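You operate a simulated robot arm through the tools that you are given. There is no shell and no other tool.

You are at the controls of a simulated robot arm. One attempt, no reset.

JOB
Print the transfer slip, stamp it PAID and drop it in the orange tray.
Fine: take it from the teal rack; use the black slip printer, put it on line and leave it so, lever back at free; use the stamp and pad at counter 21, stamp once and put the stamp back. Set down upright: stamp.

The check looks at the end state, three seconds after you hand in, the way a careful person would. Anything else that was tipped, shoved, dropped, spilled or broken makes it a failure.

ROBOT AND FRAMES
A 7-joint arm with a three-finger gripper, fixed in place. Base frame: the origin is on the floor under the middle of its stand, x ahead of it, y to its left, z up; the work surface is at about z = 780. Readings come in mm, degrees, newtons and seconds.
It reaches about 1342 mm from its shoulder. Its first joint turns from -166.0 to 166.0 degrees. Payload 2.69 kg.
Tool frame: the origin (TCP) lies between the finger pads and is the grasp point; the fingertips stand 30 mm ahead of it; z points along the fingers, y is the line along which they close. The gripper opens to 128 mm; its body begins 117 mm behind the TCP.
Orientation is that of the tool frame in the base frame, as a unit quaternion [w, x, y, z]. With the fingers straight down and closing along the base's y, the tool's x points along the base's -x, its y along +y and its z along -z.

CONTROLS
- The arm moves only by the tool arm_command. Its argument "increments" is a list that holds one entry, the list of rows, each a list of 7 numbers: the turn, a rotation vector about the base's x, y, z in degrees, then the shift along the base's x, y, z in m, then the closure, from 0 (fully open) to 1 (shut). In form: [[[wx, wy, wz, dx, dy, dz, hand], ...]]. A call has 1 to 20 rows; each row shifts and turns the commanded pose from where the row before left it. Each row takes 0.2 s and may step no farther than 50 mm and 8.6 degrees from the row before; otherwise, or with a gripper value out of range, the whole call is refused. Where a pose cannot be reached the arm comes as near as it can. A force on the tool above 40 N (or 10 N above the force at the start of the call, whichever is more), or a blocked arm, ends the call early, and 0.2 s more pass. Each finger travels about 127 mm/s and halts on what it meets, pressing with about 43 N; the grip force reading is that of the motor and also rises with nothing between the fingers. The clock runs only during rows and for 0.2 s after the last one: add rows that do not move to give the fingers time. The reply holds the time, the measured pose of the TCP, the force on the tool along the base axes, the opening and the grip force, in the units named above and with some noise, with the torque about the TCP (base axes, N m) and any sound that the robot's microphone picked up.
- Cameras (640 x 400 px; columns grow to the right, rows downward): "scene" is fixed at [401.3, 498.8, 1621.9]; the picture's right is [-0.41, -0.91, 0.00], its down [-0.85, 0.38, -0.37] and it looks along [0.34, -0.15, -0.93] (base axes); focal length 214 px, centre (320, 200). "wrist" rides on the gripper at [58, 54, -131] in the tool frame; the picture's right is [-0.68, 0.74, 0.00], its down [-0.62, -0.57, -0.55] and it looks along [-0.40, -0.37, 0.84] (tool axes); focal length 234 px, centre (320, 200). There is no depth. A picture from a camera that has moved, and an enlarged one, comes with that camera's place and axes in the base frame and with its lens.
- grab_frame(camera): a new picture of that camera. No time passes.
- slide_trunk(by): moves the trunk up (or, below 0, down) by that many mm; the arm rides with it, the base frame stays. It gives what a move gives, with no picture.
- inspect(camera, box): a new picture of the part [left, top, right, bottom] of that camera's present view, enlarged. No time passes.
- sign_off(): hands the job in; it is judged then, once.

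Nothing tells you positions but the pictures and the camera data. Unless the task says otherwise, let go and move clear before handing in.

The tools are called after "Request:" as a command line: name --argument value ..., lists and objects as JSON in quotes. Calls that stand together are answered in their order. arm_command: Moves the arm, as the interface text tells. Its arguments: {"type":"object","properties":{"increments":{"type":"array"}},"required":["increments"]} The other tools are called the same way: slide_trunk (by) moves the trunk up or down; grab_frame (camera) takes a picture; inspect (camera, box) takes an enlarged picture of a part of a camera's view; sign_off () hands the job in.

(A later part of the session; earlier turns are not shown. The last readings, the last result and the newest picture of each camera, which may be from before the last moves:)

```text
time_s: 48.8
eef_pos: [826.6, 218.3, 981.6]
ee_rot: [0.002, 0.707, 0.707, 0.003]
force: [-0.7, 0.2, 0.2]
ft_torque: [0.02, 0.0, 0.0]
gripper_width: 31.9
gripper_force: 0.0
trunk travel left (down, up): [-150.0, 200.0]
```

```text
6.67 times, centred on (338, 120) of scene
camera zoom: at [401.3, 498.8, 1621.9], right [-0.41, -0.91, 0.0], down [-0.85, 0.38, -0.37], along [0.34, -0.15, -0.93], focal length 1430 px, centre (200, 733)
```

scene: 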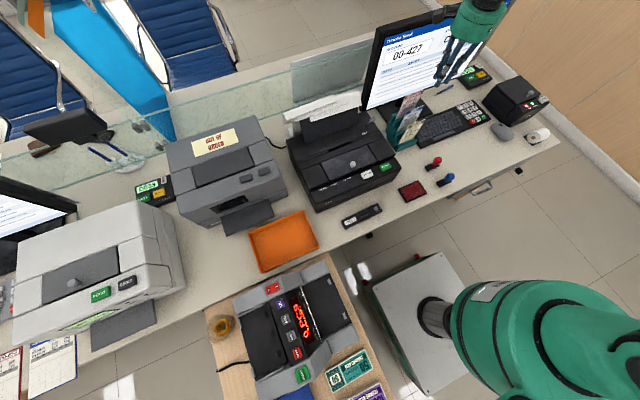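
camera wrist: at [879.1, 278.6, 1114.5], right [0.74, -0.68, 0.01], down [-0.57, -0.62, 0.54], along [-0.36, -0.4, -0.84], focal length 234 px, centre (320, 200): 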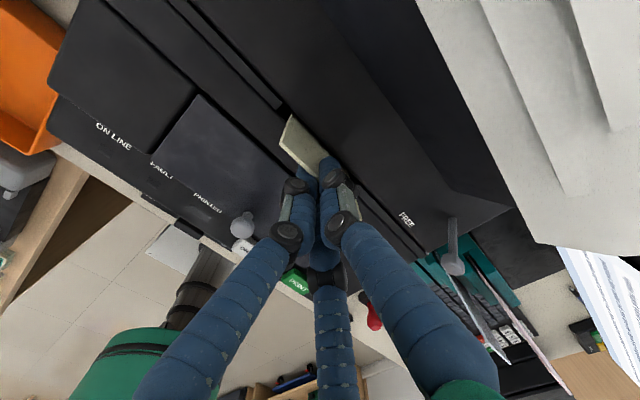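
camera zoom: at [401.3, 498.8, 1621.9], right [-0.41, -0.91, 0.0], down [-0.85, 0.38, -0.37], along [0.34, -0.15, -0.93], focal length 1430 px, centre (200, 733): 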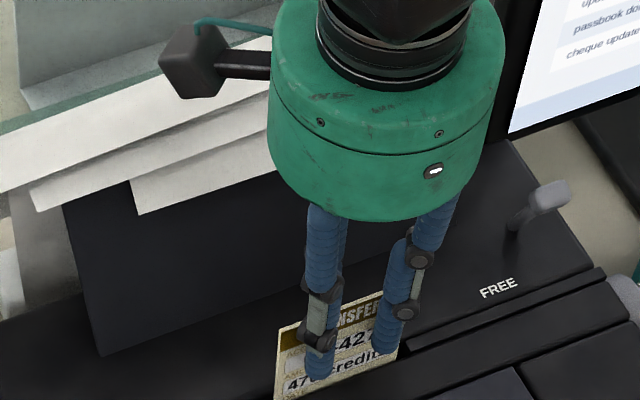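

The slip stands in the slot by itself. Lifting straight up and then looking at the lever knob closely before caging it with the fingers.

Request:
arm_command --increments '[[[0, 0, 0, 0, 0, 0.015, 0.75], [0, 0, 0, 0, 0, 0.03, 0.75], [0, 0, 0, 0, 0, 0.03, 0.75], [0, 0, 0, 0, 0, 0.03, 0.75], [0, 0, 0, 0, 0, 0.025, 0.75], [0, 0, 0, 0, 0, 0, 0.75]]]'

Request:
grab_frame --camera "wrist"

Request:
inspect --camera "wrist" --box '[360, 100, 456, 160]'

Request:
inspect --camera "scene" --box '[290, 90, 418, 170]'

```text
time_s: 50.2
eef_pos: [825.7, 220.6, 1114.6]
ee_rot: [0.003, 0.707, 0.707, 0.004]
force: [0.1, -0.6, -0.1]
ft_torque: [0.04, -0.04, 0.04]
gripper_width: 32.1
gripper_force: 0.1
trunk travel left (down, up): [-150.0, 200.0]
```

```text
taken
camera wrist: at [877.6, 279.4, 1244.8], right [0.74, -0.68, 0.0], down [-0.57, -0.62, 0.54], along [-0.37, -0.4, -0.84], focal length 234 px, centre (320, 200)
```

wrist: 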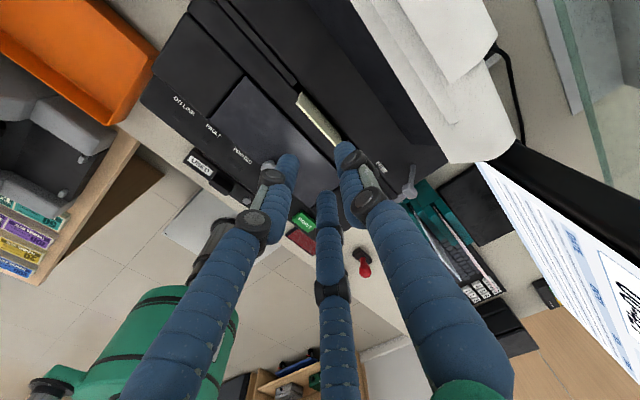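

```text
6.67 times, centred on (408, 130) of wrist
camera zoom: at [877.6, 279.4, 1244.8], right [0.74, -0.68, 0.0], down [-0.57, -0.62, 0.54], along [-0.37, -0.4, -0.84], focal length 1561 px, centre (-267, 667)
```

zoom: 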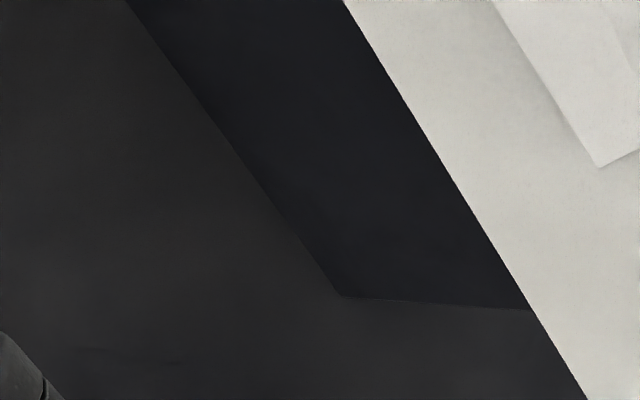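

```text
5.00 times, centred on (354, 130) of scene
camera zoom: at [401.3, 498.8, 1621.9], right [-0.41, -0.91, 0.0], down [-0.85, 0.38, -0.37], along [0.34, -0.15, -0.93], focal length 1072 px, centre (150, 550)
```

zoom: 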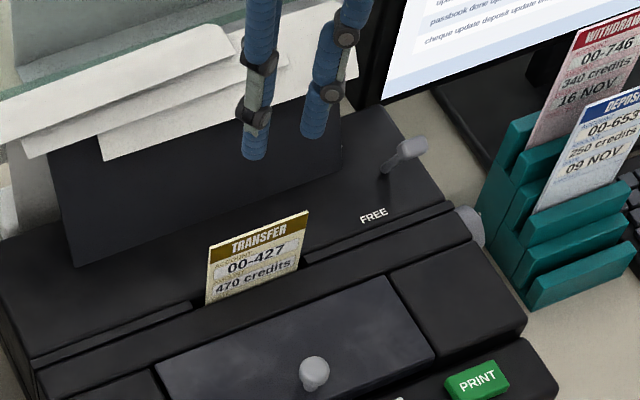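

The slip stands upright in the slot. Moving over to the lever with a small lean away from the paper stack.

Request:
arm_command --increments '[[[0, 0, 0, 0, -0.03, 0, 0.75], [0, 0, 0, 0, -0.03, 0, 0.75], [0, 0, 0, 0.005, -0.03, 0, 0.75], [5, 0, 0, 0.005, -0.03, 0, 0.75], [5, 0, 0, 0.005, -0.03, 0, 0.75], [0, 0, 0, 0.008, -0.001, -0.02, 0.75], [0, 0, 0, 0.008, 0, -0.02, 0.75], [0, 0, 0, 0, 0, 0, 0.75]]]'

Request:
grab_frame --camera "wrist"

Request:
inspect --camera "wrist" --box '[240, 80, 400, 180]'

Request:
inspect --camera "scene" --box '[330, 70, 426, 130]'

```text
time_s: 52.0
eef_pos: [856.8, 69.4, 1069.5]
ee_rot: [-0.06, 0.705, 0.704, 0.065]
force: [-0.2, -0.6, -1.9]
ft_torque: [-0.05, 0.04, 0.03]
gripper_width: 32.0
gripper_force: 0.1
trunk travel left (down, up): [-150.0, 200.0]
```

```text
taken
camera wrist: at [908.2, 103.8, 1209.7], right [0.74, -0.67, -0.11], down [-0.57, -0.7, 0.43], along [-0.37, -0.25, -0.9], focal length 234 px, centre (320, 200)
```

wrist: 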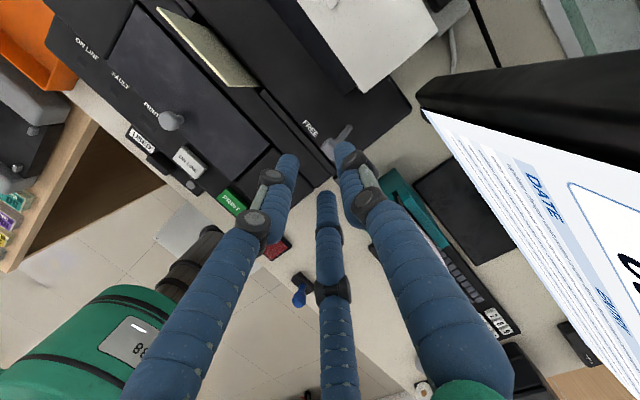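

```text
4.00 times, centred on (320, 130) of wrist
camera zoom: at [908.2, 103.8, 1209.7], right [0.74, -0.67, -0.11], down [-0.57, -0.7, 0.43], along [-0.37, -0.25, -0.9], focal length 937 px, centre (320, 480)
```

zoom: 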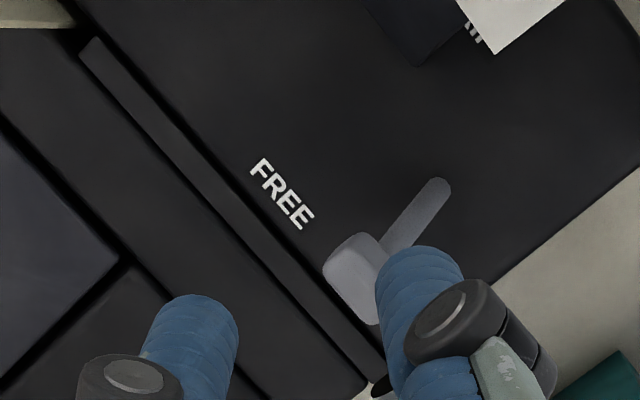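

```text
6.67 times, centred on (378, 100) of scene
camera zoom: at [401.3, 498.8, 1621.9], right [-0.41, -0.91, 0.0], down [-0.85, 0.38, -0.37], along [0.34, -0.15, -0.93], focal length 1430 px, centre (-67, 867)
```

zoom: 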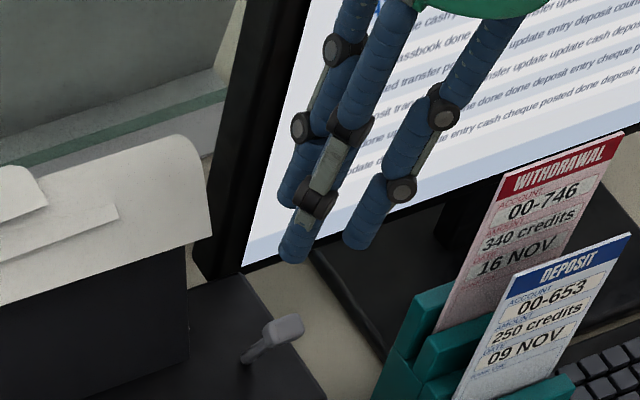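

The lever pivots near x=879 with the knob around (857,70,962); GRIP is at the mirror side (~x=901). I open a bit more and lower the fingers around the knob.

Request:
arm_command --increments '[[[0, 0, 0, 0.002, -0.002, -0.02, 0.65], [0, 0, 0, 0, 0, -0.02, 0.65], [0, 0, 0, 0, 0, -0.02, 0.65], [0, 0, 0, 0, 0, 0, 0.65]]]'

Request:
inspect --camera "wrist" --box '[240, 80, 400, 180]'

Request:
inspect --camera "scene" --box '[330, 70, 426, 130]'

```text
time_s: 53.0
eef_pos: [856.3, 67.1, 1011.2]
ee_rot: [-0.06, 0.704, 0.705, 0.065]
force: [0.4, 0.4, 0.1]
ft_torque: [0.01, 0.02, 0.0]
gripper_width: 44.7
gripper_force: 0.0
trunk travel left (down, up): [-150.0, 200.0]
```

```text
4.00 times, centred on (320, 130) of wrist
camera zoom: at [909.1, 102.5, 1151.1], right [0.74, -0.67, -0.11], down [-0.57, -0.7, 0.43], along [-0.37, -0.25, -0.9], focal length 937 px, centre (320, 480)
```

zoom: 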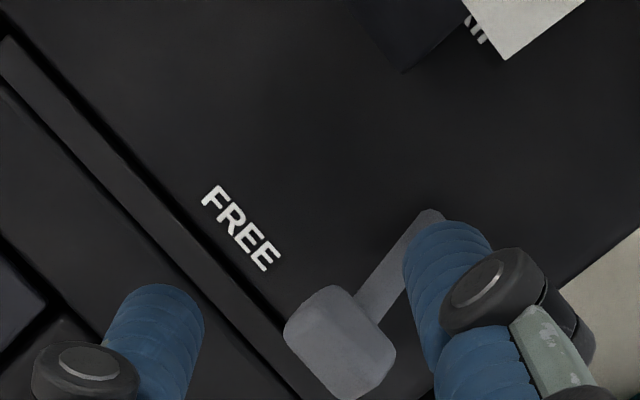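

```text
6.67 times, centred on (378, 100) of scene
camera zoom: at [401.3, 498.8, 1621.9], right [-0.41, -0.91, 0.0], down [-0.85, 0.38, -0.37], along [0.34, -0.15, -0.93], focal length 1430 px, centre (-67, 867)
```

zoom: 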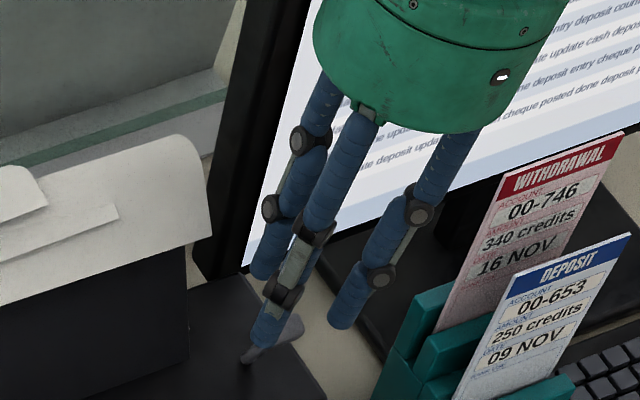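

The knob is centred between the fingers. Lowering the rest and closing gently to a cage.

Request:
arm_command --increments '[[[0, 0, 0, 0.002, 0.002, -0.012, 0.65], [0, 0, 0, 0, 0, -0.012, 0.65], [0, 0, 0, 0, 0, -0.012, 0.65], [0, 0, 0, 0, 0, 0, 0.65]]]'

Request:
inspect --camera "wrist" --box '[240, 80, 400, 180]'

Request:
inspect --camera "scene" --box '[330, 80, 426, 140]'

```text
time_s: 54.0
eef_pos: [861.6, 67.9, 976.2]
ee_rot: [-0.059, 0.705, 0.704, 0.065]
force: [0.6, -0.1, 0.0]
ft_torque: [-0.03, 0.01, 0.03]
gripper_width: 44.9
gripper_force: 0.1
trunk travel left (down, up): [-150.0, 200.0]
```

```text
4.00 times, centred on (320, 130) of wrist
camera zoom: at [913.2, 104.1, 1114.9], right [0.74, -0.67, -0.11], down [-0.57, -0.7, 0.43], along [-0.37, -0.25, -0.9], focal length 937 px, centre (320, 480)
```

zoom: 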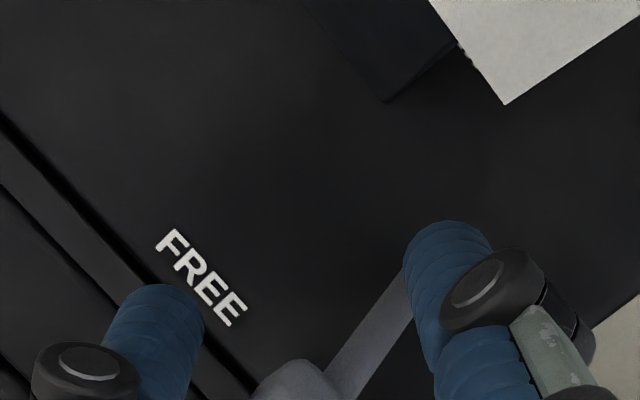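

```text
6.67 times, centred on (378, 110) of scene
camera zoom: at [401.3, 498.8, 1621.9], right [-0.41, -0.91, 0.0], down [-0.85, 0.38, -0.37], along [0.34, -0.15, -0.93], focal length 1430 px, centre (-67, 800)
```

zoom: 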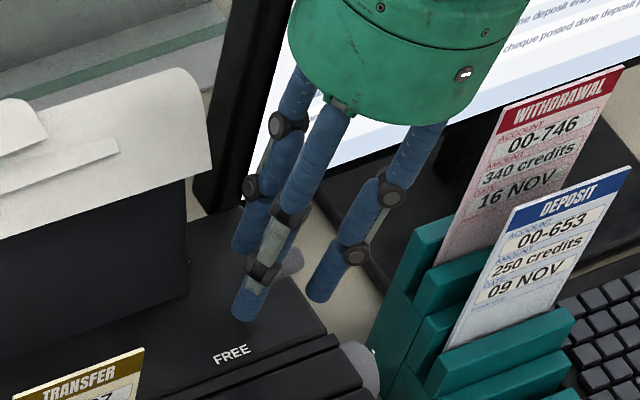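

Request:
arm_command --increments '[[[0, 0, 0, 0, 0, 0, 0.72], [0, 0, 0, 0, 0, 0, 0.8], [0, 0, 0, 0, 0, 0, 0.84], [0, 0, 0, 0, 0, 0, 0.84]]]'

Request:
inspect --camera "wrist" --box '[240, 100, 400, 200]'

Request:
inspect --camera "scene" --box '[330, 80, 426, 140]'

```text
time_s: 55.0
eef_pos: [862.0, 67.8, 975.5]
ee_rot: [-0.06, 0.704, 0.704, 0.064]
force: [-2.0, -3.7, -1.1]
ft_torque: [-0.07, 0.11, 0.04]
gripper_width: 27.7
gripper_force: 5.5
trunk travel left (down, up): [-150.0, 200.0]
```

```text
4.00 times, centred on (320, 150) of wrist
camera zoom: at [912.9, 103.7, 1114.9], right [0.74, -0.67, -0.11], down [-0.57, -0.7, 0.43], along [-0.37, -0.25, -0.9], focal length 937 px, centre (320, 400)
```

zoom: 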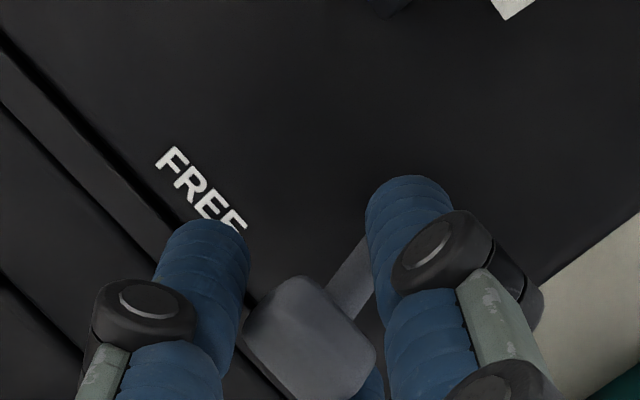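

```text
6.67 times, centred on (378, 110) of scene
camera zoom: at [401.3, 498.8, 1621.9], right [-0.41, -0.91, 0.0], down [-0.85, 0.38, -0.37], along [0.34, -0.15, -0.93], focal length 1430 px, centre (-67, 800)
```

zoom: 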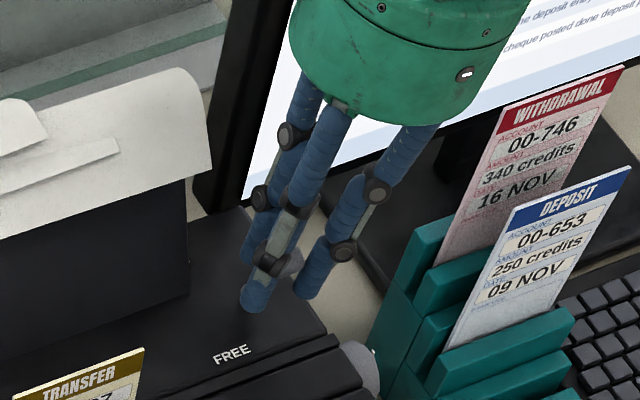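

The fingers lightly cage the knob. Pushing the lever toward GRIP (+x).

Request:
arm_command --increments '[[[0, 0, 0, 0.005, 0.001, 0, 0.84], [0, 0, 0, 0.006, 0, 0.001, 0.84], [0, 0, 0, 0.006, 0, 0.001, 0.84], [0, 0, 0, 0.006, 0, 0, 0.84], [0, 0, 0, 0, 0, 0, 0.84]]]'

Request:
inspect --camera "wrist" --box '[240, 100, 400, 200]'

Request:
inspect --camera "scene" --box '[330, 80, 426, 140]'

```text
time_s: 56.2
eef_pos: [882.7, 71.2, 976.4]
ee_rot: [-0.06, 0.704, 0.704, 0.064]
force: [-8.6, 1.6, -0.2]
ft_torque: [-0.53, 0.43, -0.4]
gripper_width: 21.9
gripper_force: 44.9
trunk travel left (down, up): [-150.0, 200.0]
```

```text
4.00 times, centred on (320, 150) of wrist
camera zoom: at [934.0, 106.5, 1115.6], right [0.74, -0.67, -0.12], down [-0.57, -0.7, 0.43], along [-0.37, -0.25, -0.9], focal length 937 px, centre (320, 400)
```

zoom: 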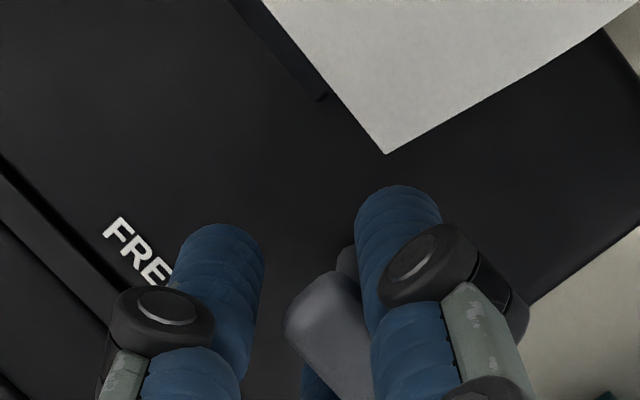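

```text
6.67 times, centred on (378, 110) of scene
camera zoom: at [401.3, 498.8, 1621.9], right [-0.41, -0.91, 0.0], down [-0.85, 0.38, -0.37], along [0.34, -0.15, -0.93], focal length 1430 px, centre (-67, 800)
```

zoom: 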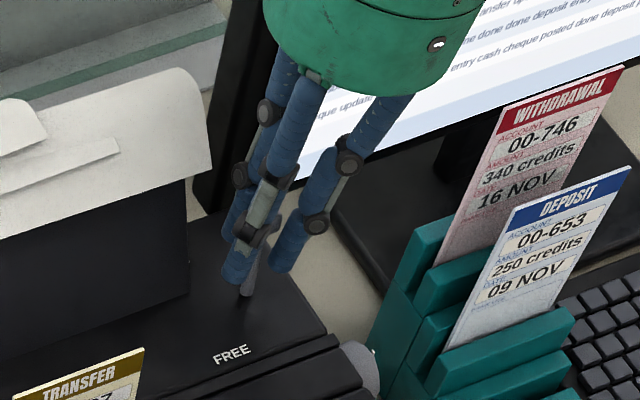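

Request:
arm_command --increments '[[[0, 0, 0, 0.005, 0, 0, 0.84], [0, 0, 0, 0.005, 0, 0, 0.84], [0, 0, 0, 0.005, 0, -0.001, 0.84], [0, 0, 0, 0.005, 0, -0.001, 0.84], [0, 0, 0, 0, 0, 0, 0.84]]]'

Request:
inspect --camera "wrist" --box '[240, 100, 400, 200]'

Request:
inspect --camera "scene" --box '[330, 80, 426, 140]'

```text
time_s: 57.5
eef_pos: [901.2, 68.2, 972.3]
ee_rot: [-0.061, 0.705, 0.704, 0.063]
force: [-1.4, -2.0, 0.4]
ft_torque: [-0.54, 0.15, 0.01]
gripper_width: 22.7
gripper_force: 44.7
trunk travel left (down, up): [-150.0, 200.0]
stopped in row 5: the force on the tool passed its limit at 41 N (the readings are from after the stop); the commanded pose is now the measured one
```

```text
4.00 times, centred on (320, 150) of wrist
camera zoom: at [953.2, 103.9, 1111.9], right [0.74, -0.67, -0.12], down [-0.57, -0.7, 0.43], along [-0.37, -0.25, -0.89], focal length 937 px, centre (320, 400)
```

zoom: 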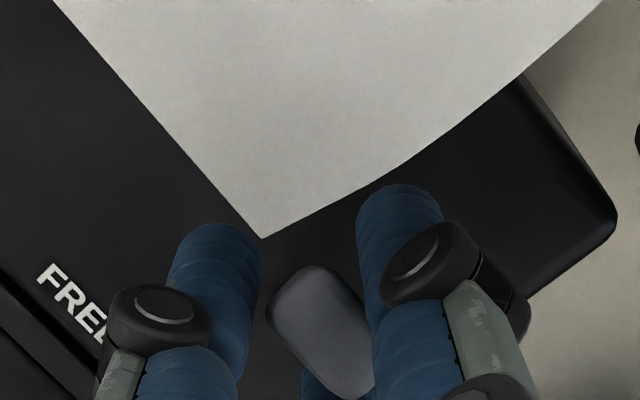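

```text
6.67 times, centred on (378, 110) of scene
camera zoom: at [401.3, 498.8, 1621.9], right [-0.41, -0.91, 0.0], down [-0.85, 0.38, -0.37], along [0.34, -0.15, -0.93], focal length 1430 px, centre (-67, 800)
```

zoom: 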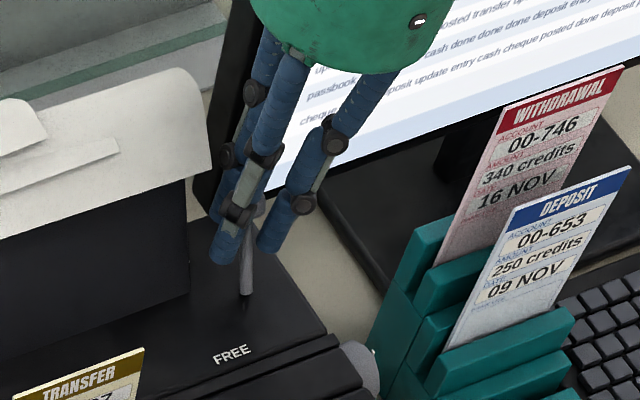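

The lever reached its stop at GRIP (knob now at x≈901). Opening the fingers slightly and lifting straight up.

Request:
arm_command --increments '[[[0, 0, 0, 0, -0.001, 0, 0.8], [0, 0, 0, 0, -0.001, 0, 0.75], [0, 0, 0, 0, 0, 0, 0.72], [0, 0, 0, 0, 0, 0.01, 0.72], [0, 0, 0, 0, 0, 0.025, 0.72], [0, 0, 0, 0, 0, 0.03, 0.72], [0, 0, 0, 0, 0, 0.035, 0.72], [0, 0, 0, -0.01, 0, 0.03, 0.72], [0, 0, 0, 0, 0, 0, 0.72]]]'

Request:
inspect --camera "scene" --box '[290, 80, 418, 160]'

Request:
grab_frame --camera "wrist"

```text
time_s: 59.5
eef_pos: [889.7, 66.7, 1104.3]
ee_rot: [-0.061, 0.704, 0.704, 0.063]
force: [-1.4, 0.2, 0.6]
ft_torque: [0.0, -0.07, -0.04]
gripper_width: 35.7
gripper_force: 0.1
trunk travel left (down, up): [-150.0, 200.0]
```

```text
5.00 times, centred on (354, 120) of scene
camera zoom: at [401.3, 498.8, 1621.9], right [-0.41, -0.91, 0.0], down [-0.85, 0.38, -0.37], along [0.34, -0.15, -0.93], focal length 1072 px, centre (150, 600)
```

zoom: 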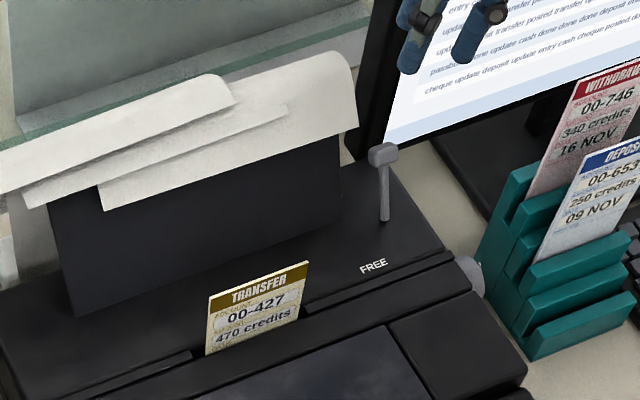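

```text
taken
camera wrist: at [942.1, 102.1, 1244.2], right [0.74, -0.67, -0.12], down [-0.57, -0.7, 0.43], along [-0.37, -0.25, -0.89], focal length 234 px, centre (320, 200)
```

wrist: 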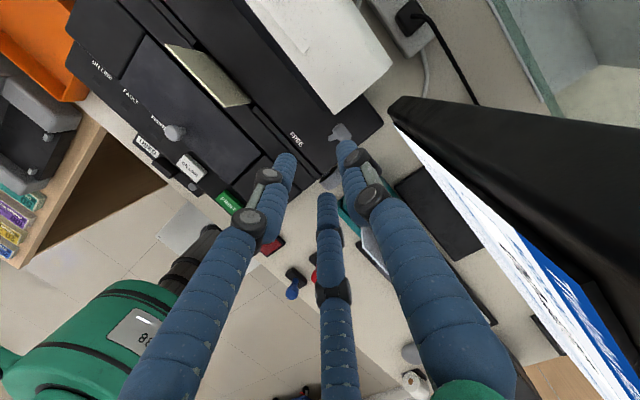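

The lever is at GRIP with the slip still upright. Next the ON LINE button, which I place at about (676,179,905); I'll go there with a closed, vertical hand.

Request:
arm_command --increments '[[[0, 0, 0, -0.02, 0.005, 0.01, 0.8], [0, 0, 0, -0.03, 0.015, 0, 1], [-5, 0, 0, -0.03, 0.018, 0, 1], [-5, 0, 0, -0.03, 0.018, 0, 1], [0, 0, 0, -0.03, 0.018, 0, 1], [0, 0, 0, -0.03, 0.018, 0, 1], [0, 0, 0, -0.03, 0.018, 0, 1], [0, 0, 0, -0.014, 0.002, -0.03, 1], [0, 0, 0, 0, 0, -0.04, 1], [0, 0, 0, 0, 0, -0.04, 1], [0, 0, 0, 0, 0, 0, 1]]]'

Request:
grab_frame --camera "wrist"

Request:
inspect --camera "scene" --box '[290, 120, 418, 200]'

```text
time_s: 61.9
eef_pos: [673.3, 178.5, 999.5]
ee_rot: [0.0, 0.707, 0.707, 0.001]
force: [0.2, 0.3, -0.3]
ft_torque: [0.02, 0.04, -0.04]
gripper_width: 1.9
gripper_force: 31.4
trunk travel left (down, up): [-150.0, 200.0]
```

```text
taken
camera wrist: at [726.5, 237.2, 1130.0], right [0.74, -0.68, 0.0], down [-0.57, -0.62, 0.55], along [-0.37, -0.4, -0.84], focal length 234 px, centre (320, 200)
```

wrist: 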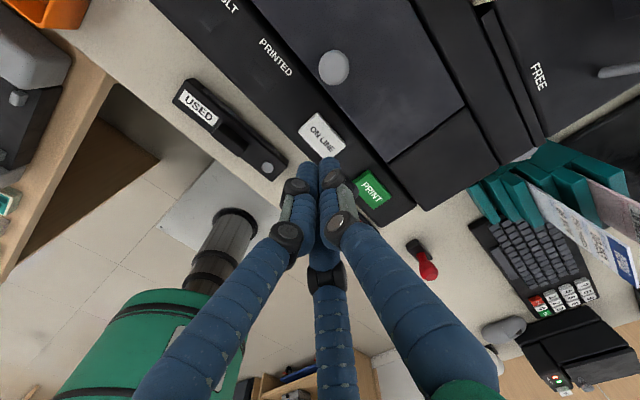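

```text
5.00 times, centred on (354, 160) of scene
camera zoom: at [401.3, 498.8, 1621.9], right [-0.41, -0.91, 0.0], down [-0.85, 0.38, -0.37], along [0.34, -0.15, -0.93], focal length 1072 px, centre (150, 400)
```

zoom: 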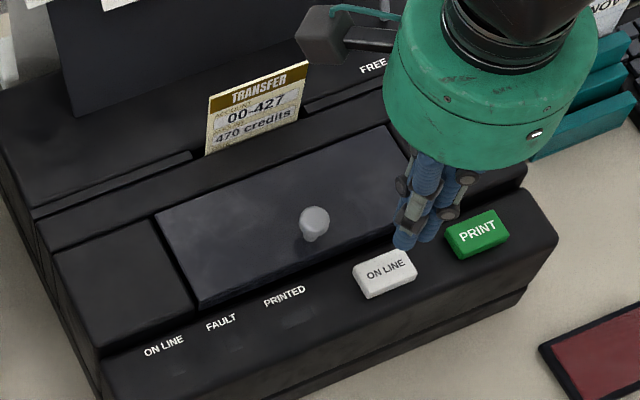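

The button is at (676,180), directly below the closed tips. Descending and pressing carefully.

Request:
arm_command --increments '[[[0, 0, 0, 0.002, 0.001, -0.02, 1], [0, 0, 0, 0, 0, -0.02, 1], [0, 0, 0, 0, 0, -0.01, 1], [0, 0, 0, 0, 0, 0, 1]]]'

Request:
inspect --camera "wrist" --box '[240, 100, 400, 200]'

Request:
inspect --camera "scene" --box '[322, 140, 418, 200]'

```text
time_s: 62.9
eef_pos: [678.0, 179.4, 951.2]
ee_rot: [0.0, 0.706, 0.708, 0.002]
force: [0.3, 0.3, -0.7]
ft_torque: [-0.01, -0.01, -0.02]
gripper_width: 2.2
gripper_force: 30.4
trunk travel left (down, up): [-150.0, 200.0]
```

```text
4.00 times, centred on (320, 150) of wrist
camera zoom: at [730.9, 239.1, 1082.3], right [0.74, -0.68, 0.0], down [-0.57, -0.62, 0.55], along [-0.37, -0.4, -0.84], focal length 937 px, centre (320, 400)
```

zoom: 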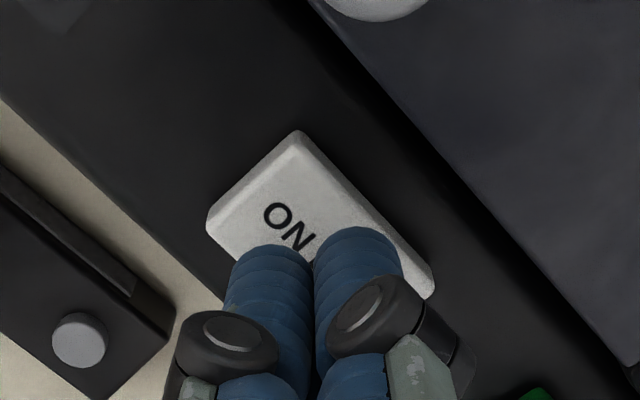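

```text
6.67 times, centred on (370, 170) of scene
camera zoom: at [401.3, 498.8, 1621.9], right [-0.41, -0.91, 0.0], down [-0.85, 0.38, -0.37], along [0.34, -0.15, -0.93], focal length 1430 px, centre (-13, 400)
```

zoom: 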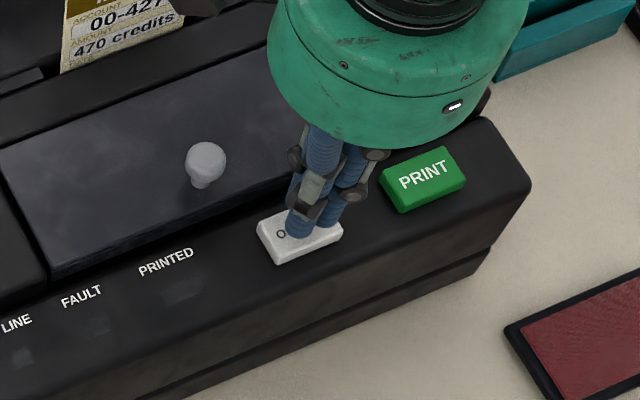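

Request:
arm_command --increments '[[[0, 0, 0, 0, 0, -0.005, 1], [0, 0, 0, 0, 0, -0.005, 1], [0, 0, 0, 0, 0, -0.004, 1], [0, 0, 0, 0, 0, 0, 1]]]'

Request:
arm_command --increments '[[[0, 0, 0, 0, 0, -0.004, 1], [0, 0, 0, 0, 0, -0.003, 1], [0, 0, 0, 0, 0, 0, 1]]]'

Request:
inspect --camera "scene" --box '[306, 150, 402, 210]'

```text
time_s: 63.9
eef_pos: [677.9, 178.2, 938.0]
ee_rot: [0.0, 0.707, 0.708, 0.001]
force: [0.7, 0.0, -0.5]
ft_torque: [-0.01, -0.03, -0.03]
gripper_width: 2.1
gripper_force: 31.7
trunk travel left (down, up): [-150.0, 200.0]
```

```text
time_s: 64.7
eef_pos: [678.0, 179.7, 932.2]
ee_rot: [0.001, 0.707, 0.707, 0.002]
force: [1.3, -3.9, 9.0]
ft_torque: [-0.1, -0.02, 0.04]
gripper_width: 6.0
gripper_force: 31.3
trunk travel left (down, up): [-150.0, 200.0]
heard: click
```

```text
6.67 times, centred on (354, 180) of scene
camera zoom: at [401.3, 498.8, 1621.9], right [-0.41, -0.91, 0.0], down [-0.85, 0.38, -0.37], along [0.34, -0.15, -0.93], focal length 1430 px, centre (93, 333)
```

zoom: 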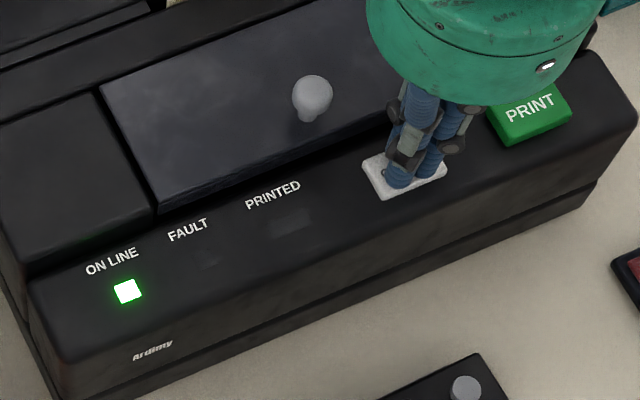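

The ON LINE lamp is lit green. Lifting and moving to PRINT (about 79 mm to the right).

Request:
arm_command --increments '[[[0, 0, 0, 0, 0, 0.02, 1], [0, 0, 0, 0, 0, 0.015, 1], [0, 0, 0, 0, -0.026, 0, 1], [0, 0, 0, 0, -0.026, 0, 1], [0, 0, 0, 0, -0.026, 0, 1], [0, 0, 0, 0, 0, -0.01, 1], [0, 0, 0, 0, 0, 0, 1]]]'

Request:
inspect --camera "wrist" --box '[240, 100, 400, 200]'

Request:
inspect --camera "scene" --box '[306, 140, 402, 200]'

```text
time_s: 66.3
eef_pos: [679.0, 103.1, 957.1]
ee_rot: [0.0, 0.707, 0.707, 0.001]
force: [-0.1, -0.1, 0.0]
ft_torque: [-0.01, 0.03, 0.03]
gripper_width: 2.0
gripper_force: 31.3
trunk travel left (down, up): [-150.0, 200.0]
```

```text
4.00 times, centred on (320, 150) of wrist
camera zoom: at [731.4, 161.7, 1087.4], right [0.74, -0.68, 0.0], down [-0.57, -0.62, 0.55], along [-0.37, -0.4, -0.84], focal length 937 px, centre (320, 400)
```

zoom: 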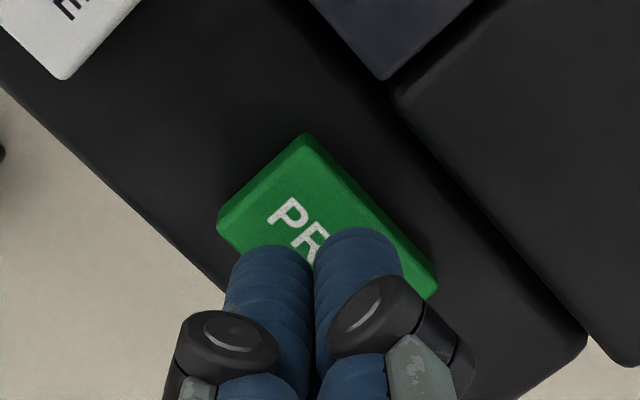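

```text
6.67 times, centred on (354, 170) of scene
camera zoom: at [401.3, 498.8, 1621.9], right [-0.41, -0.91, 0.0], down [-0.85, 0.38, -0.37], along [0.34, -0.15, -0.93], focal length 1430 px, centre (93, 400)
```

zoom: 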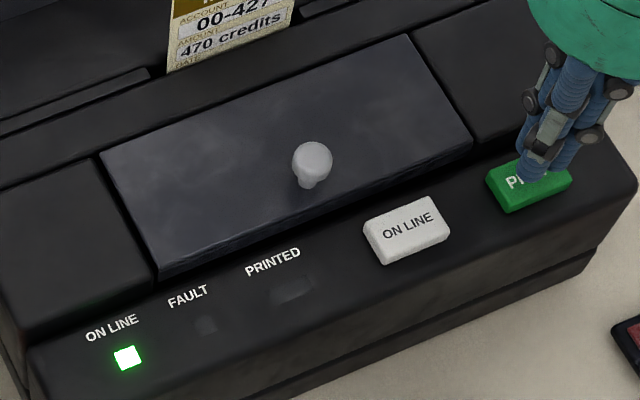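

Same alignment as before over the PRINT button; ON LINE is steady and no fault. Pressing PRINT.

Request:
arm_command --increments '[[[0, 0, 0, 0, 0, -0.01, 1], [0, 0, 0, 0, 0, -0.008, 1], [0, 0, 0, 0, 0, -0.004, 1], [0, 0, 0, 0, 0, -0.003, 1], [0, 0, 0, 0, 0, 0, 1]]]'

Request:
inspect --camera "scene" --box '[306, 140, 402, 200]'

```text
time_s: 67.5
eef_pos: [678.1, 101.9, 933.1]
ee_rot: [0.0, 0.707, 0.707, 0.002]
force: [-1.4, -0.4, 5.1]
ft_torque: [0.0, 0.01, 0.01]
gripper_width: 6.1
gripper_force: 31.6
trunk travel left (down, up): [-150.0, 200.0]
heard: click
```

```text
6.67 times, centred on (354, 170) of scene
camera zoom: at [401.3, 498.8, 1621.9], right [-0.41, -0.91, 0.0], down [-0.85, 0.38, -0.37], along [0.34, -0.15, -0.93], focal length 1430 px, centre (93, 400)
```

zoom: 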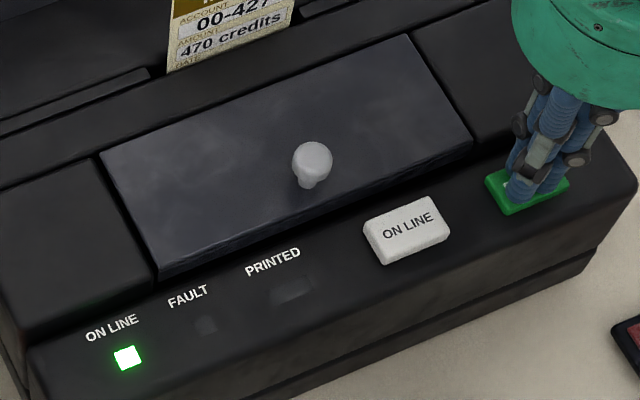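

The PRINT click was heard. I lift off and wait a moment to see whether PRINTED lights up.

Request:
arm_command --increments '[[[0, 0, 0, 0, 0, 0.02, 1], [0, 0, 0, 0, 0, 0.03, 1], [0, 0, 0, 0, 0, 0.03, 1], [0, 0, 0, 0, 0, 0, 1], [0, 0, 0, 0, 0, 0, 1], [0, 0, 0, 0, 0, 0, 1]]]'

Request:
inspect --camera "scene" --box '[290, 110, 418, 190]'

Request:
inspect --camera "scene" --box '[360, 0, 520, 100]'

```text
time_s: 68.9
eef_pos: [678.5, 101.6, 1013.8]
ee_rot: [-0.001, 0.707, 0.707, 0.001]
force: [-0.1, -0.1, -0.2]
ft_torque: [-0.01, -0.01, 0.01]
gripper_width: 2.1
gripper_force: 31.3
trunk travel left (down, up): [-150.0, 200.0]
```

```text
5.00 times, centred on (354, 150) of scene
camera zoom: at [401.3, 498.8, 1621.9], right [-0.41, -0.91, 0.0], down [-0.85, 0.38, -0.37], along [0.34, -0.15, -0.93], focal length 1072 px, centre (150, 450)
```

zoom: 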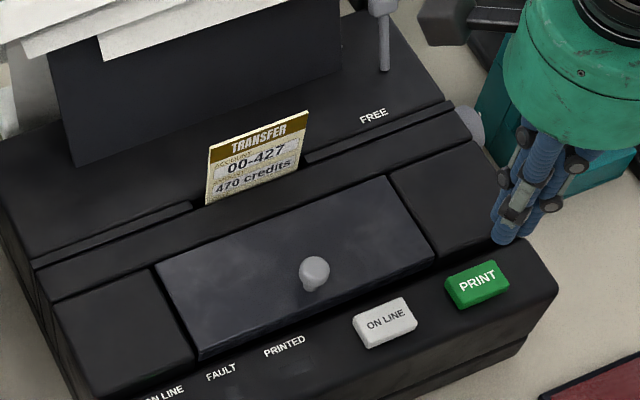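

```text
4.00 times, centred on (440, 50) of scene
camera zoom: at [401.3, 498.8, 1621.9], right [-0.41, -0.91, 0.0], down [-0.85, 0.38, -0.37], along [0.34, -0.15, -0.93], focal length 858 px, centre (-160, 800)
```

zoom: 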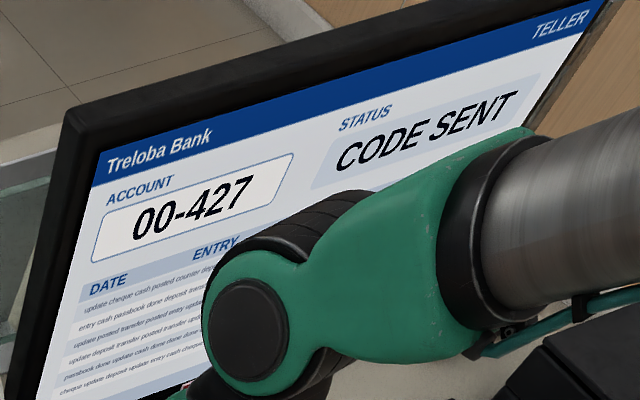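

Request:
inspect --camera "scene" --box '[300, 150, 380, 200]'

Request:
arm_command --increments '[[[0, 0, 0, 0, 0, 0, 1], [0, 0, 0, 0, 0, 0, 1], [0, 0, 0, 0, 0, 0, 1], [0, 0, 0, 0, 0, 0, 1], [0, 0, 0, 0, 0, 0, 1], [0, 0, 0, 0, 0, 0, 1], [0, 0, 0, 0, 0, 0, 1], [0, 0, 0, 0, 0, 0, 1], [0, 0, 0, 0, 0, 0, 1], [0, 0, 0, 0, 0, 0, 1]]]'

Request:
inspect --camera "scene" --box '[300, 150, 380, 200]'

```text
8.00 times, centred on (340, 175) of scene
camera zoom: at [401.3, 498.8, 1621.9], right [-0.41, -0.91, 0.0], down [-0.85, 0.38, -0.37], along [0.34, -0.15, -0.93], focal length 1716 px, centre (160, 400)
```

zoom: 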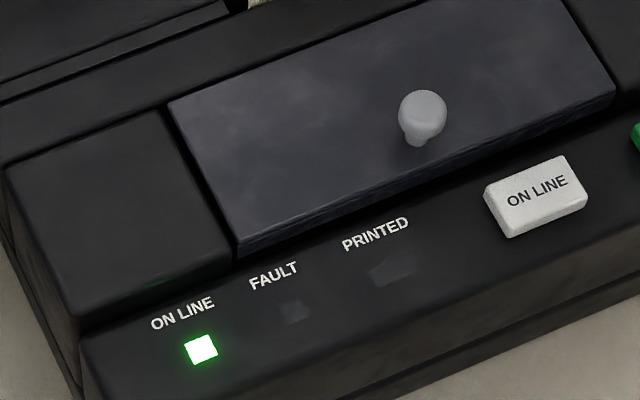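

```text
time_s: 71.1
eef_pos: [677.5, 101.6, 1013.7]
ee_rot: [0.0, 0.707, 0.707, 0.001]
force: [0.1, -0.9, 0.2]
ft_torque: [-0.01, 0.01, 0.02]
gripper_width: 2.2
gripper_force: 31.1
trunk travel left (down, up): [-150.0, 200.0]
```

```text
8.00 times, centred on (340, 175) of scene
camera zoom: at [401.3, 498.8, 1621.9], right [-0.41, -0.91, 0.0], down [-0.85, 0.38, -0.37], along [0.34, -0.15, -0.93], focal length 1716 px, centre (160, 400)
```

zoom: 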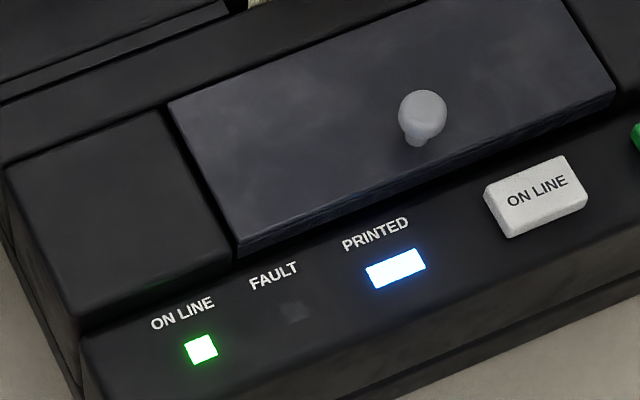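

PRINTED is lit and ON LINE stays green. Now the lever goes back to FREE: I return above the knob with the fingers slightly open.

Request:
arm_command --increments '[[[0, 0, 0, 0, 0, 0.03, 0.8], [0, 0, 0, 0, 0, 0.03, 0.67], [0, 0, 0, 0, 0, 0.03, 0.67], [0, 0, 0, 0.028, -0.005, 0, 0.67], [0, 0, 0, 0.028, -0.005, 0, 0.67], [5, 0, 0, 0.028, -0.005, 0, 0.67], [5, 0, 0, 0.028, -0.005, 0, 0.67], [0, 0, 0, 0.028, -0.005, 0, 0.67], [0, 0, 0, 0.028, -0.005, 0, 0.67], [0, 0, 0, 0.028, -0.005, 0, 0.67], [0, 0, 0, 0.026, 0, 0, 0.67], [0, 0, 0, 0, 0, -0.025, 0.67], [0, 0, 0, 0, 0, -0.025, 0.67], [0, 0, 0, 0, 0, 0, 0.67]]]'

Request:
inspect --camera "wrist" --box '[240, 80, 400, 180]'

Request:
inspect --camera "scene" --box '[330, 70, 426, 130]'

```text
time_s: 74.1
eef_pos: [900.6, 67.1, 1049.4]
ee_rot: [-0.062, 0.705, 0.703, 0.063]
force: [0.7, 0.3, 0.1]
ft_torque: [0.01, 0.03, -0.02]
gripper_width: 42.5
gripper_force: 0.0
trunk travel left (down, up): [-150.0, 200.0]
```

```text
4.00 times, centred on (320, 130) of wrist
camera zoom: at [952.3, 102.2, 1189.5], right [0.74, -0.67, -0.12], down [-0.57, -0.7, 0.43], along [-0.37, -0.25, -0.89], focal length 937 px, centre (320, 480)
```

zoom: 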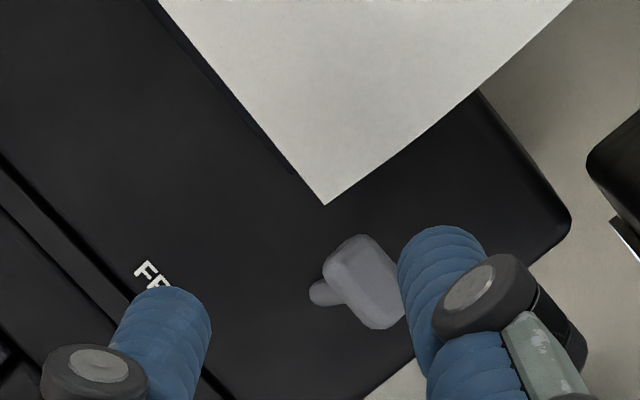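

```text
6.67 times, centred on (378, 100) of scene
camera zoom: at [401.3, 498.8, 1621.9], right [-0.41, -0.91, 0.0], down [-0.85, 0.38, -0.37], along [0.34, -0.15, -0.93], focal length 1430 px, centre (-67, 867)
```

zoom: 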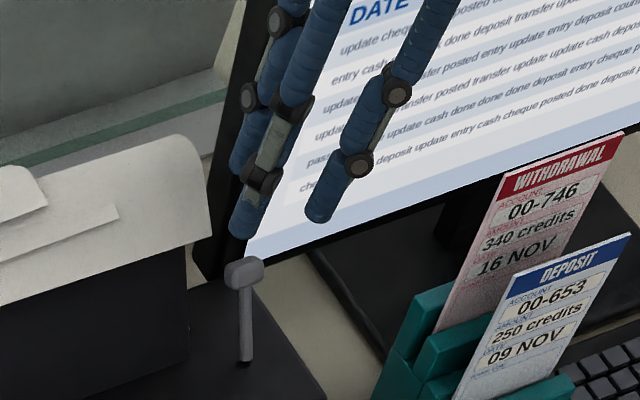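

The knob is at (903,72), between thumb and front fingers. Lowering and closing lightly around it.

Request:
arm_command --increments '[[[0, 0, 0, 0.001, 0.002, -0.025, 0.67], [0, 0, 0, 0, 0, -0.02, 0.67], [0, 0, 0, 0, 0, -0.015, 0.67], [0, 0, 0, 0, 0, -0.015, 0.67], [0, 0, 0, 0, 0, 0, 0.67], [0, 0, 0, 0, 0, 0, 0.76], [0, 0, 0, 0, 0, 0, 0.82], [0, 0, 0, 0, 0, 0, 0.82]]]'

Request:
inspect --camera "wrist" --box '[240, 100, 400, 200]'

Request:
inspect --camera "scene" --box '[330, 80, 426, 140]'

```text
time_s: 75.9
eef_pos: [899.7, 67.5, 976.5]
ee_rot: [-0.062, 0.704, 0.704, 0.063]
force: [-0.1, -1.7, -0.5]
ft_torque: [0.02, 0.02, -0.01]
gripper_width: 24.2
gripper_force: 1.3
trunk travel left (down, up): [-150.0, 200.0]
```

```text
4.00 times, centred on (320, 150) of wrist
camera zoom: at [953.0, 103.4, 1116.0], right [0.74, -0.67, -0.12], down [-0.57, -0.7, 0.43], along [-0.37, -0.25, -0.89], focal length 937 px, centre (320, 400)
```

zoom: 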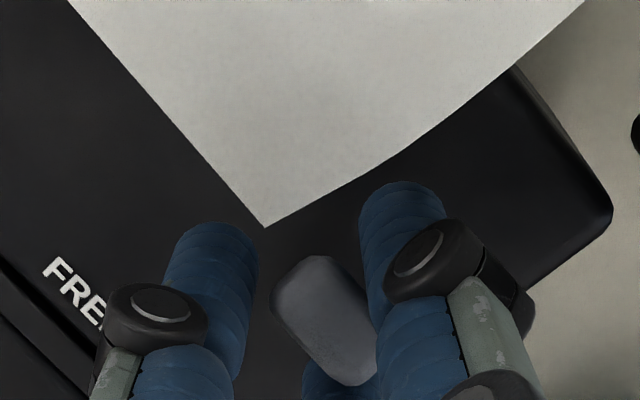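

```text
6.67 times, centred on (378, 110) of scene
camera zoom: at [401.3, 498.8, 1621.9], right [-0.41, -0.91, 0.0], down [-0.85, 0.38, -0.37], along [0.34, -0.15, -0.93], focal length 1430 px, centre (-67, 800)
```

zoom: 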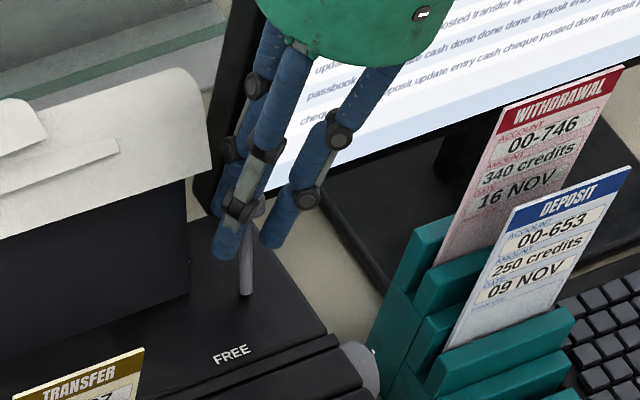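

Caged. Pulling the lever back to FREE (−x).

Request:
arm_command --increments '[[[0, 0, 0, -0.006, 0, 0, 0.84], [0, 0, 0, -0.006, 0, 0.001, 0.84], [0, 0, 0, -0.006, 0, 0.001, 0.84], [0, 0, 0, -0.006, 0, 0, 0.84], [0, 0, 0, -0.006, 0, 0, 0.84], [0, 0, 0, -0.005, 0, -0.001, 0.84], [0, 0, 0, -0.004, 0, -0.001, 0.84], [0, 0, 0, 0, 0, 0, 0.84]]]'

Request:
inspect --camera "wrist" --box '[240, 100, 400, 200]'

Request:
inspect --camera "scene" --box '[330, 80, 426, 140]'

```text
time_s: 77.7
eef_pos: [864.4, 69.1, 978.2]
ee_rot: [-0.061, 0.704, 0.704, 0.064]
force: [28.7, 7.0, -3.0]
ft_torque: [-0.24, -1.73, -0.23]
gripper_width: 22.0
gripper_force: 44.8
trunk travel left (down, up): [-150.0, 200.0]
```

```text
4.00 times, centred on (320, 150) of wrist
camera zoom: at [917.8, 104.7, 1117.4], right [0.74, -0.67, -0.11], down [-0.57, -0.7, 0.43], along [-0.37, -0.25, -0.9], focal length 937 px, centre (320, 400)
```

zoom: 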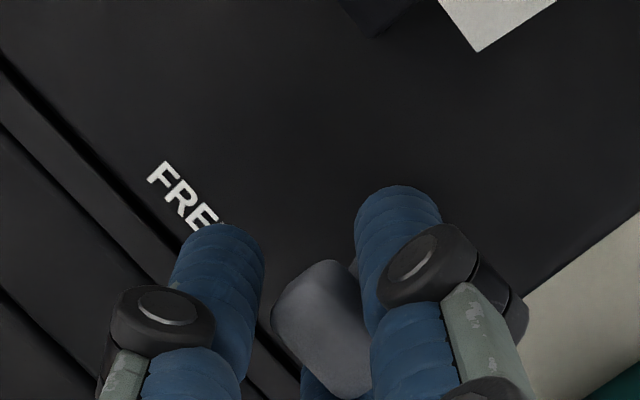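

```text
6.67 times, centred on (378, 110) of scene
camera zoom: at [401.3, 498.8, 1621.9], right [-0.41, -0.91, 0.0], down [-0.85, 0.38, -0.37], along [0.34, -0.15, -0.93], focal length 1430 px, centre (-67, 800)
```

zoom: 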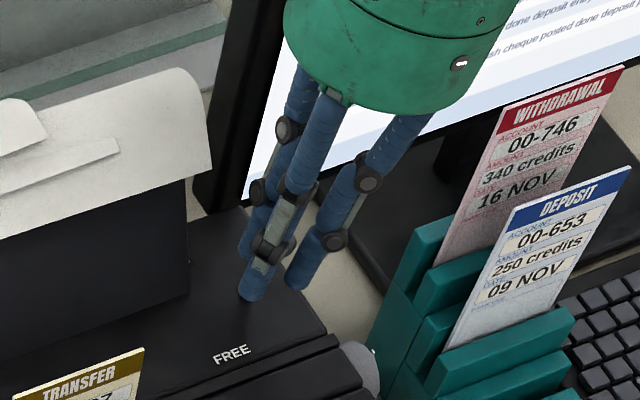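

The knob is at x≈865; it started at 857, so it needs a few more millimetres.

Request:
arm_command --increments '[[[0, 0, 0, -0.003, 0, -0.001, 0.84], [0, 0, 0, -0.003, 0, -0.001, 0.84], [0, 0, 0, 0, 0, 0, 0.84]]]'

Request:
inspect --camera "wrist" --box '[240, 100, 400, 200]'

```text
time_s: 78.2
eef_pos: [863.3, 69.5, 978.0]
ee_rot: [-0.059, 0.704, 0.704, 0.065]
force: [13.5, 4.6, -10.7]
ft_torque: [0.85, -0.65, 0.16]
gripper_width: 22.7
gripper_force: 45.0
trunk travel left (down, up): [-150.0, 200.0]
stopped in row 2: the force on the tool passed its limit at 40 N (the readings are from after the stop); the commanded pose is now the measured one
```

```text
4.00 times, centred on (320, 150) of wrist
camera zoom: at [915.0, 104.8, 1117.5], right [0.74, -0.67, -0.11], down [-0.57, -0.7, 0.43], along [-0.36, -0.25, -0.9], focal length 937 px, centre (320, 400)
```

zoom: 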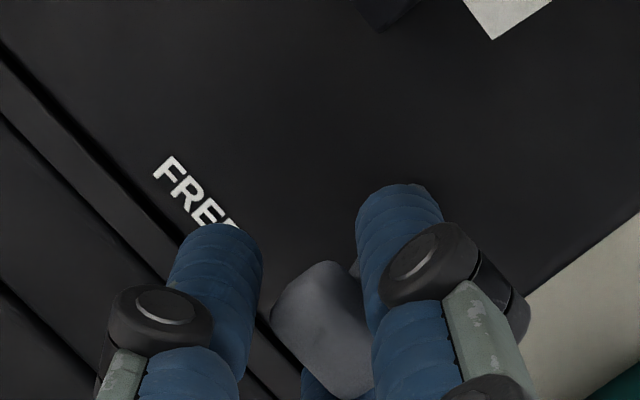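

It reads as a hard stop. I open, lift and compare the lever with its original FREE look.

Request:
arm_command --increments '[[[0, 0, 0, 0, 0, 0, 0.78], [0, 0, 0, 0, 0, 0, 0.7], [0, 0, 0, 0, 0, 0, 0.66], [0, 0, 0, 0, 0, 0.01, 0.66], [0, 0, 0, 0, 0, 0.025, 0.66], [0, 0, 0, 0, 0, 0.03, 0.66], [0, 0, 0, 0, 0, 0.03, 0.66], [0, 0, 0, 0, 0, 0, 0.66]]]'

Request:
inspect --camera "scene" --box '[330, 70, 426, 130]'

Request:
inspect --camera "wrist" --box '[240, 80, 400, 180]'

Request:
inspect --camera "scene" --box '[280, 90, 440, 190]'

```text
time_s: 80.0
eef_pos: [861.8, 69.1, 1077.1]
ee_rot: [-0.059, 0.705, 0.704, 0.065]
force: [0.5, 0.4, -0.3]
ft_torque: [-0.02, -0.03, -0.01]
gripper_width: 43.4
gripper_force: 0.1
trunk travel left (down, up): [-150.0, 200.0]
```

```text
6.67 times, centred on (378, 100) of scene
camera zoom: at [401.3, 498.8, 1621.9], right [-0.41, -0.91, 0.0], down [-0.85, 0.38, -0.37], along [0.34, -0.15, -0.93], focal length 1430 px, centre (-67, 867)
```

zoom: 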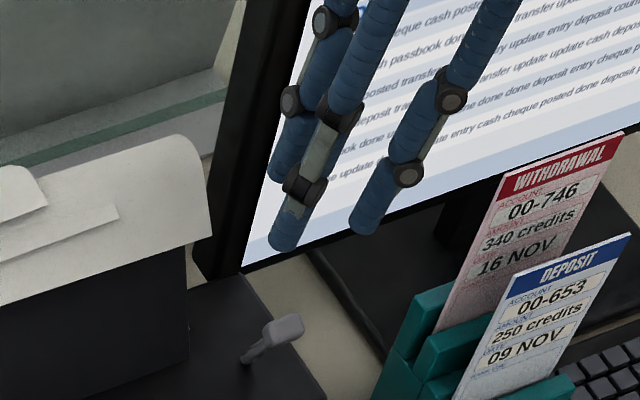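

```text
4.00 times, centred on (320, 130) of wrist
camera zoom: at [914.0, 104.8, 1216.5], right [0.74, -0.67, -0.11], down [-0.57, -0.7, 0.43], along [-0.36, -0.25, -0.9], focal length 937 px, centre (320, 480)
```

zoom: 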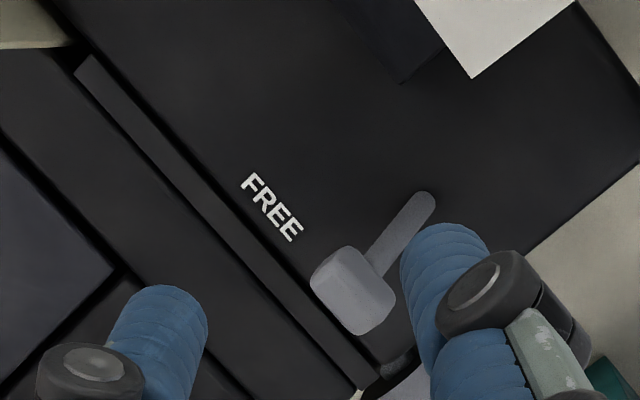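

```text
4.00 times, centred on (360, 140) of scene
camera zoom: at [401.3, 498.8, 1621.9], right [-0.41, -0.91, 0.0], down [-0.85, 0.38, -0.37], along [0.34, -0.15, -0.93], focal length 858 px, centre (160, 440)
```

zoom: 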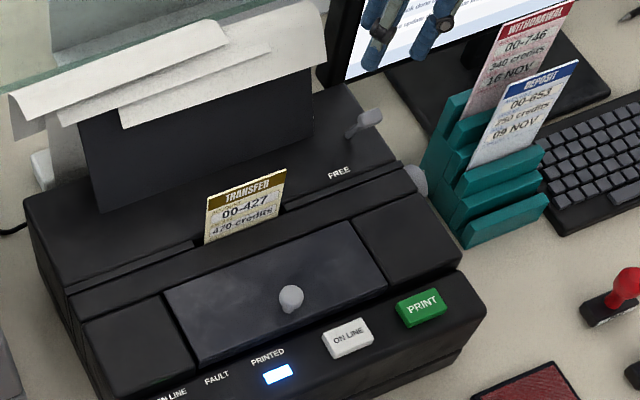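

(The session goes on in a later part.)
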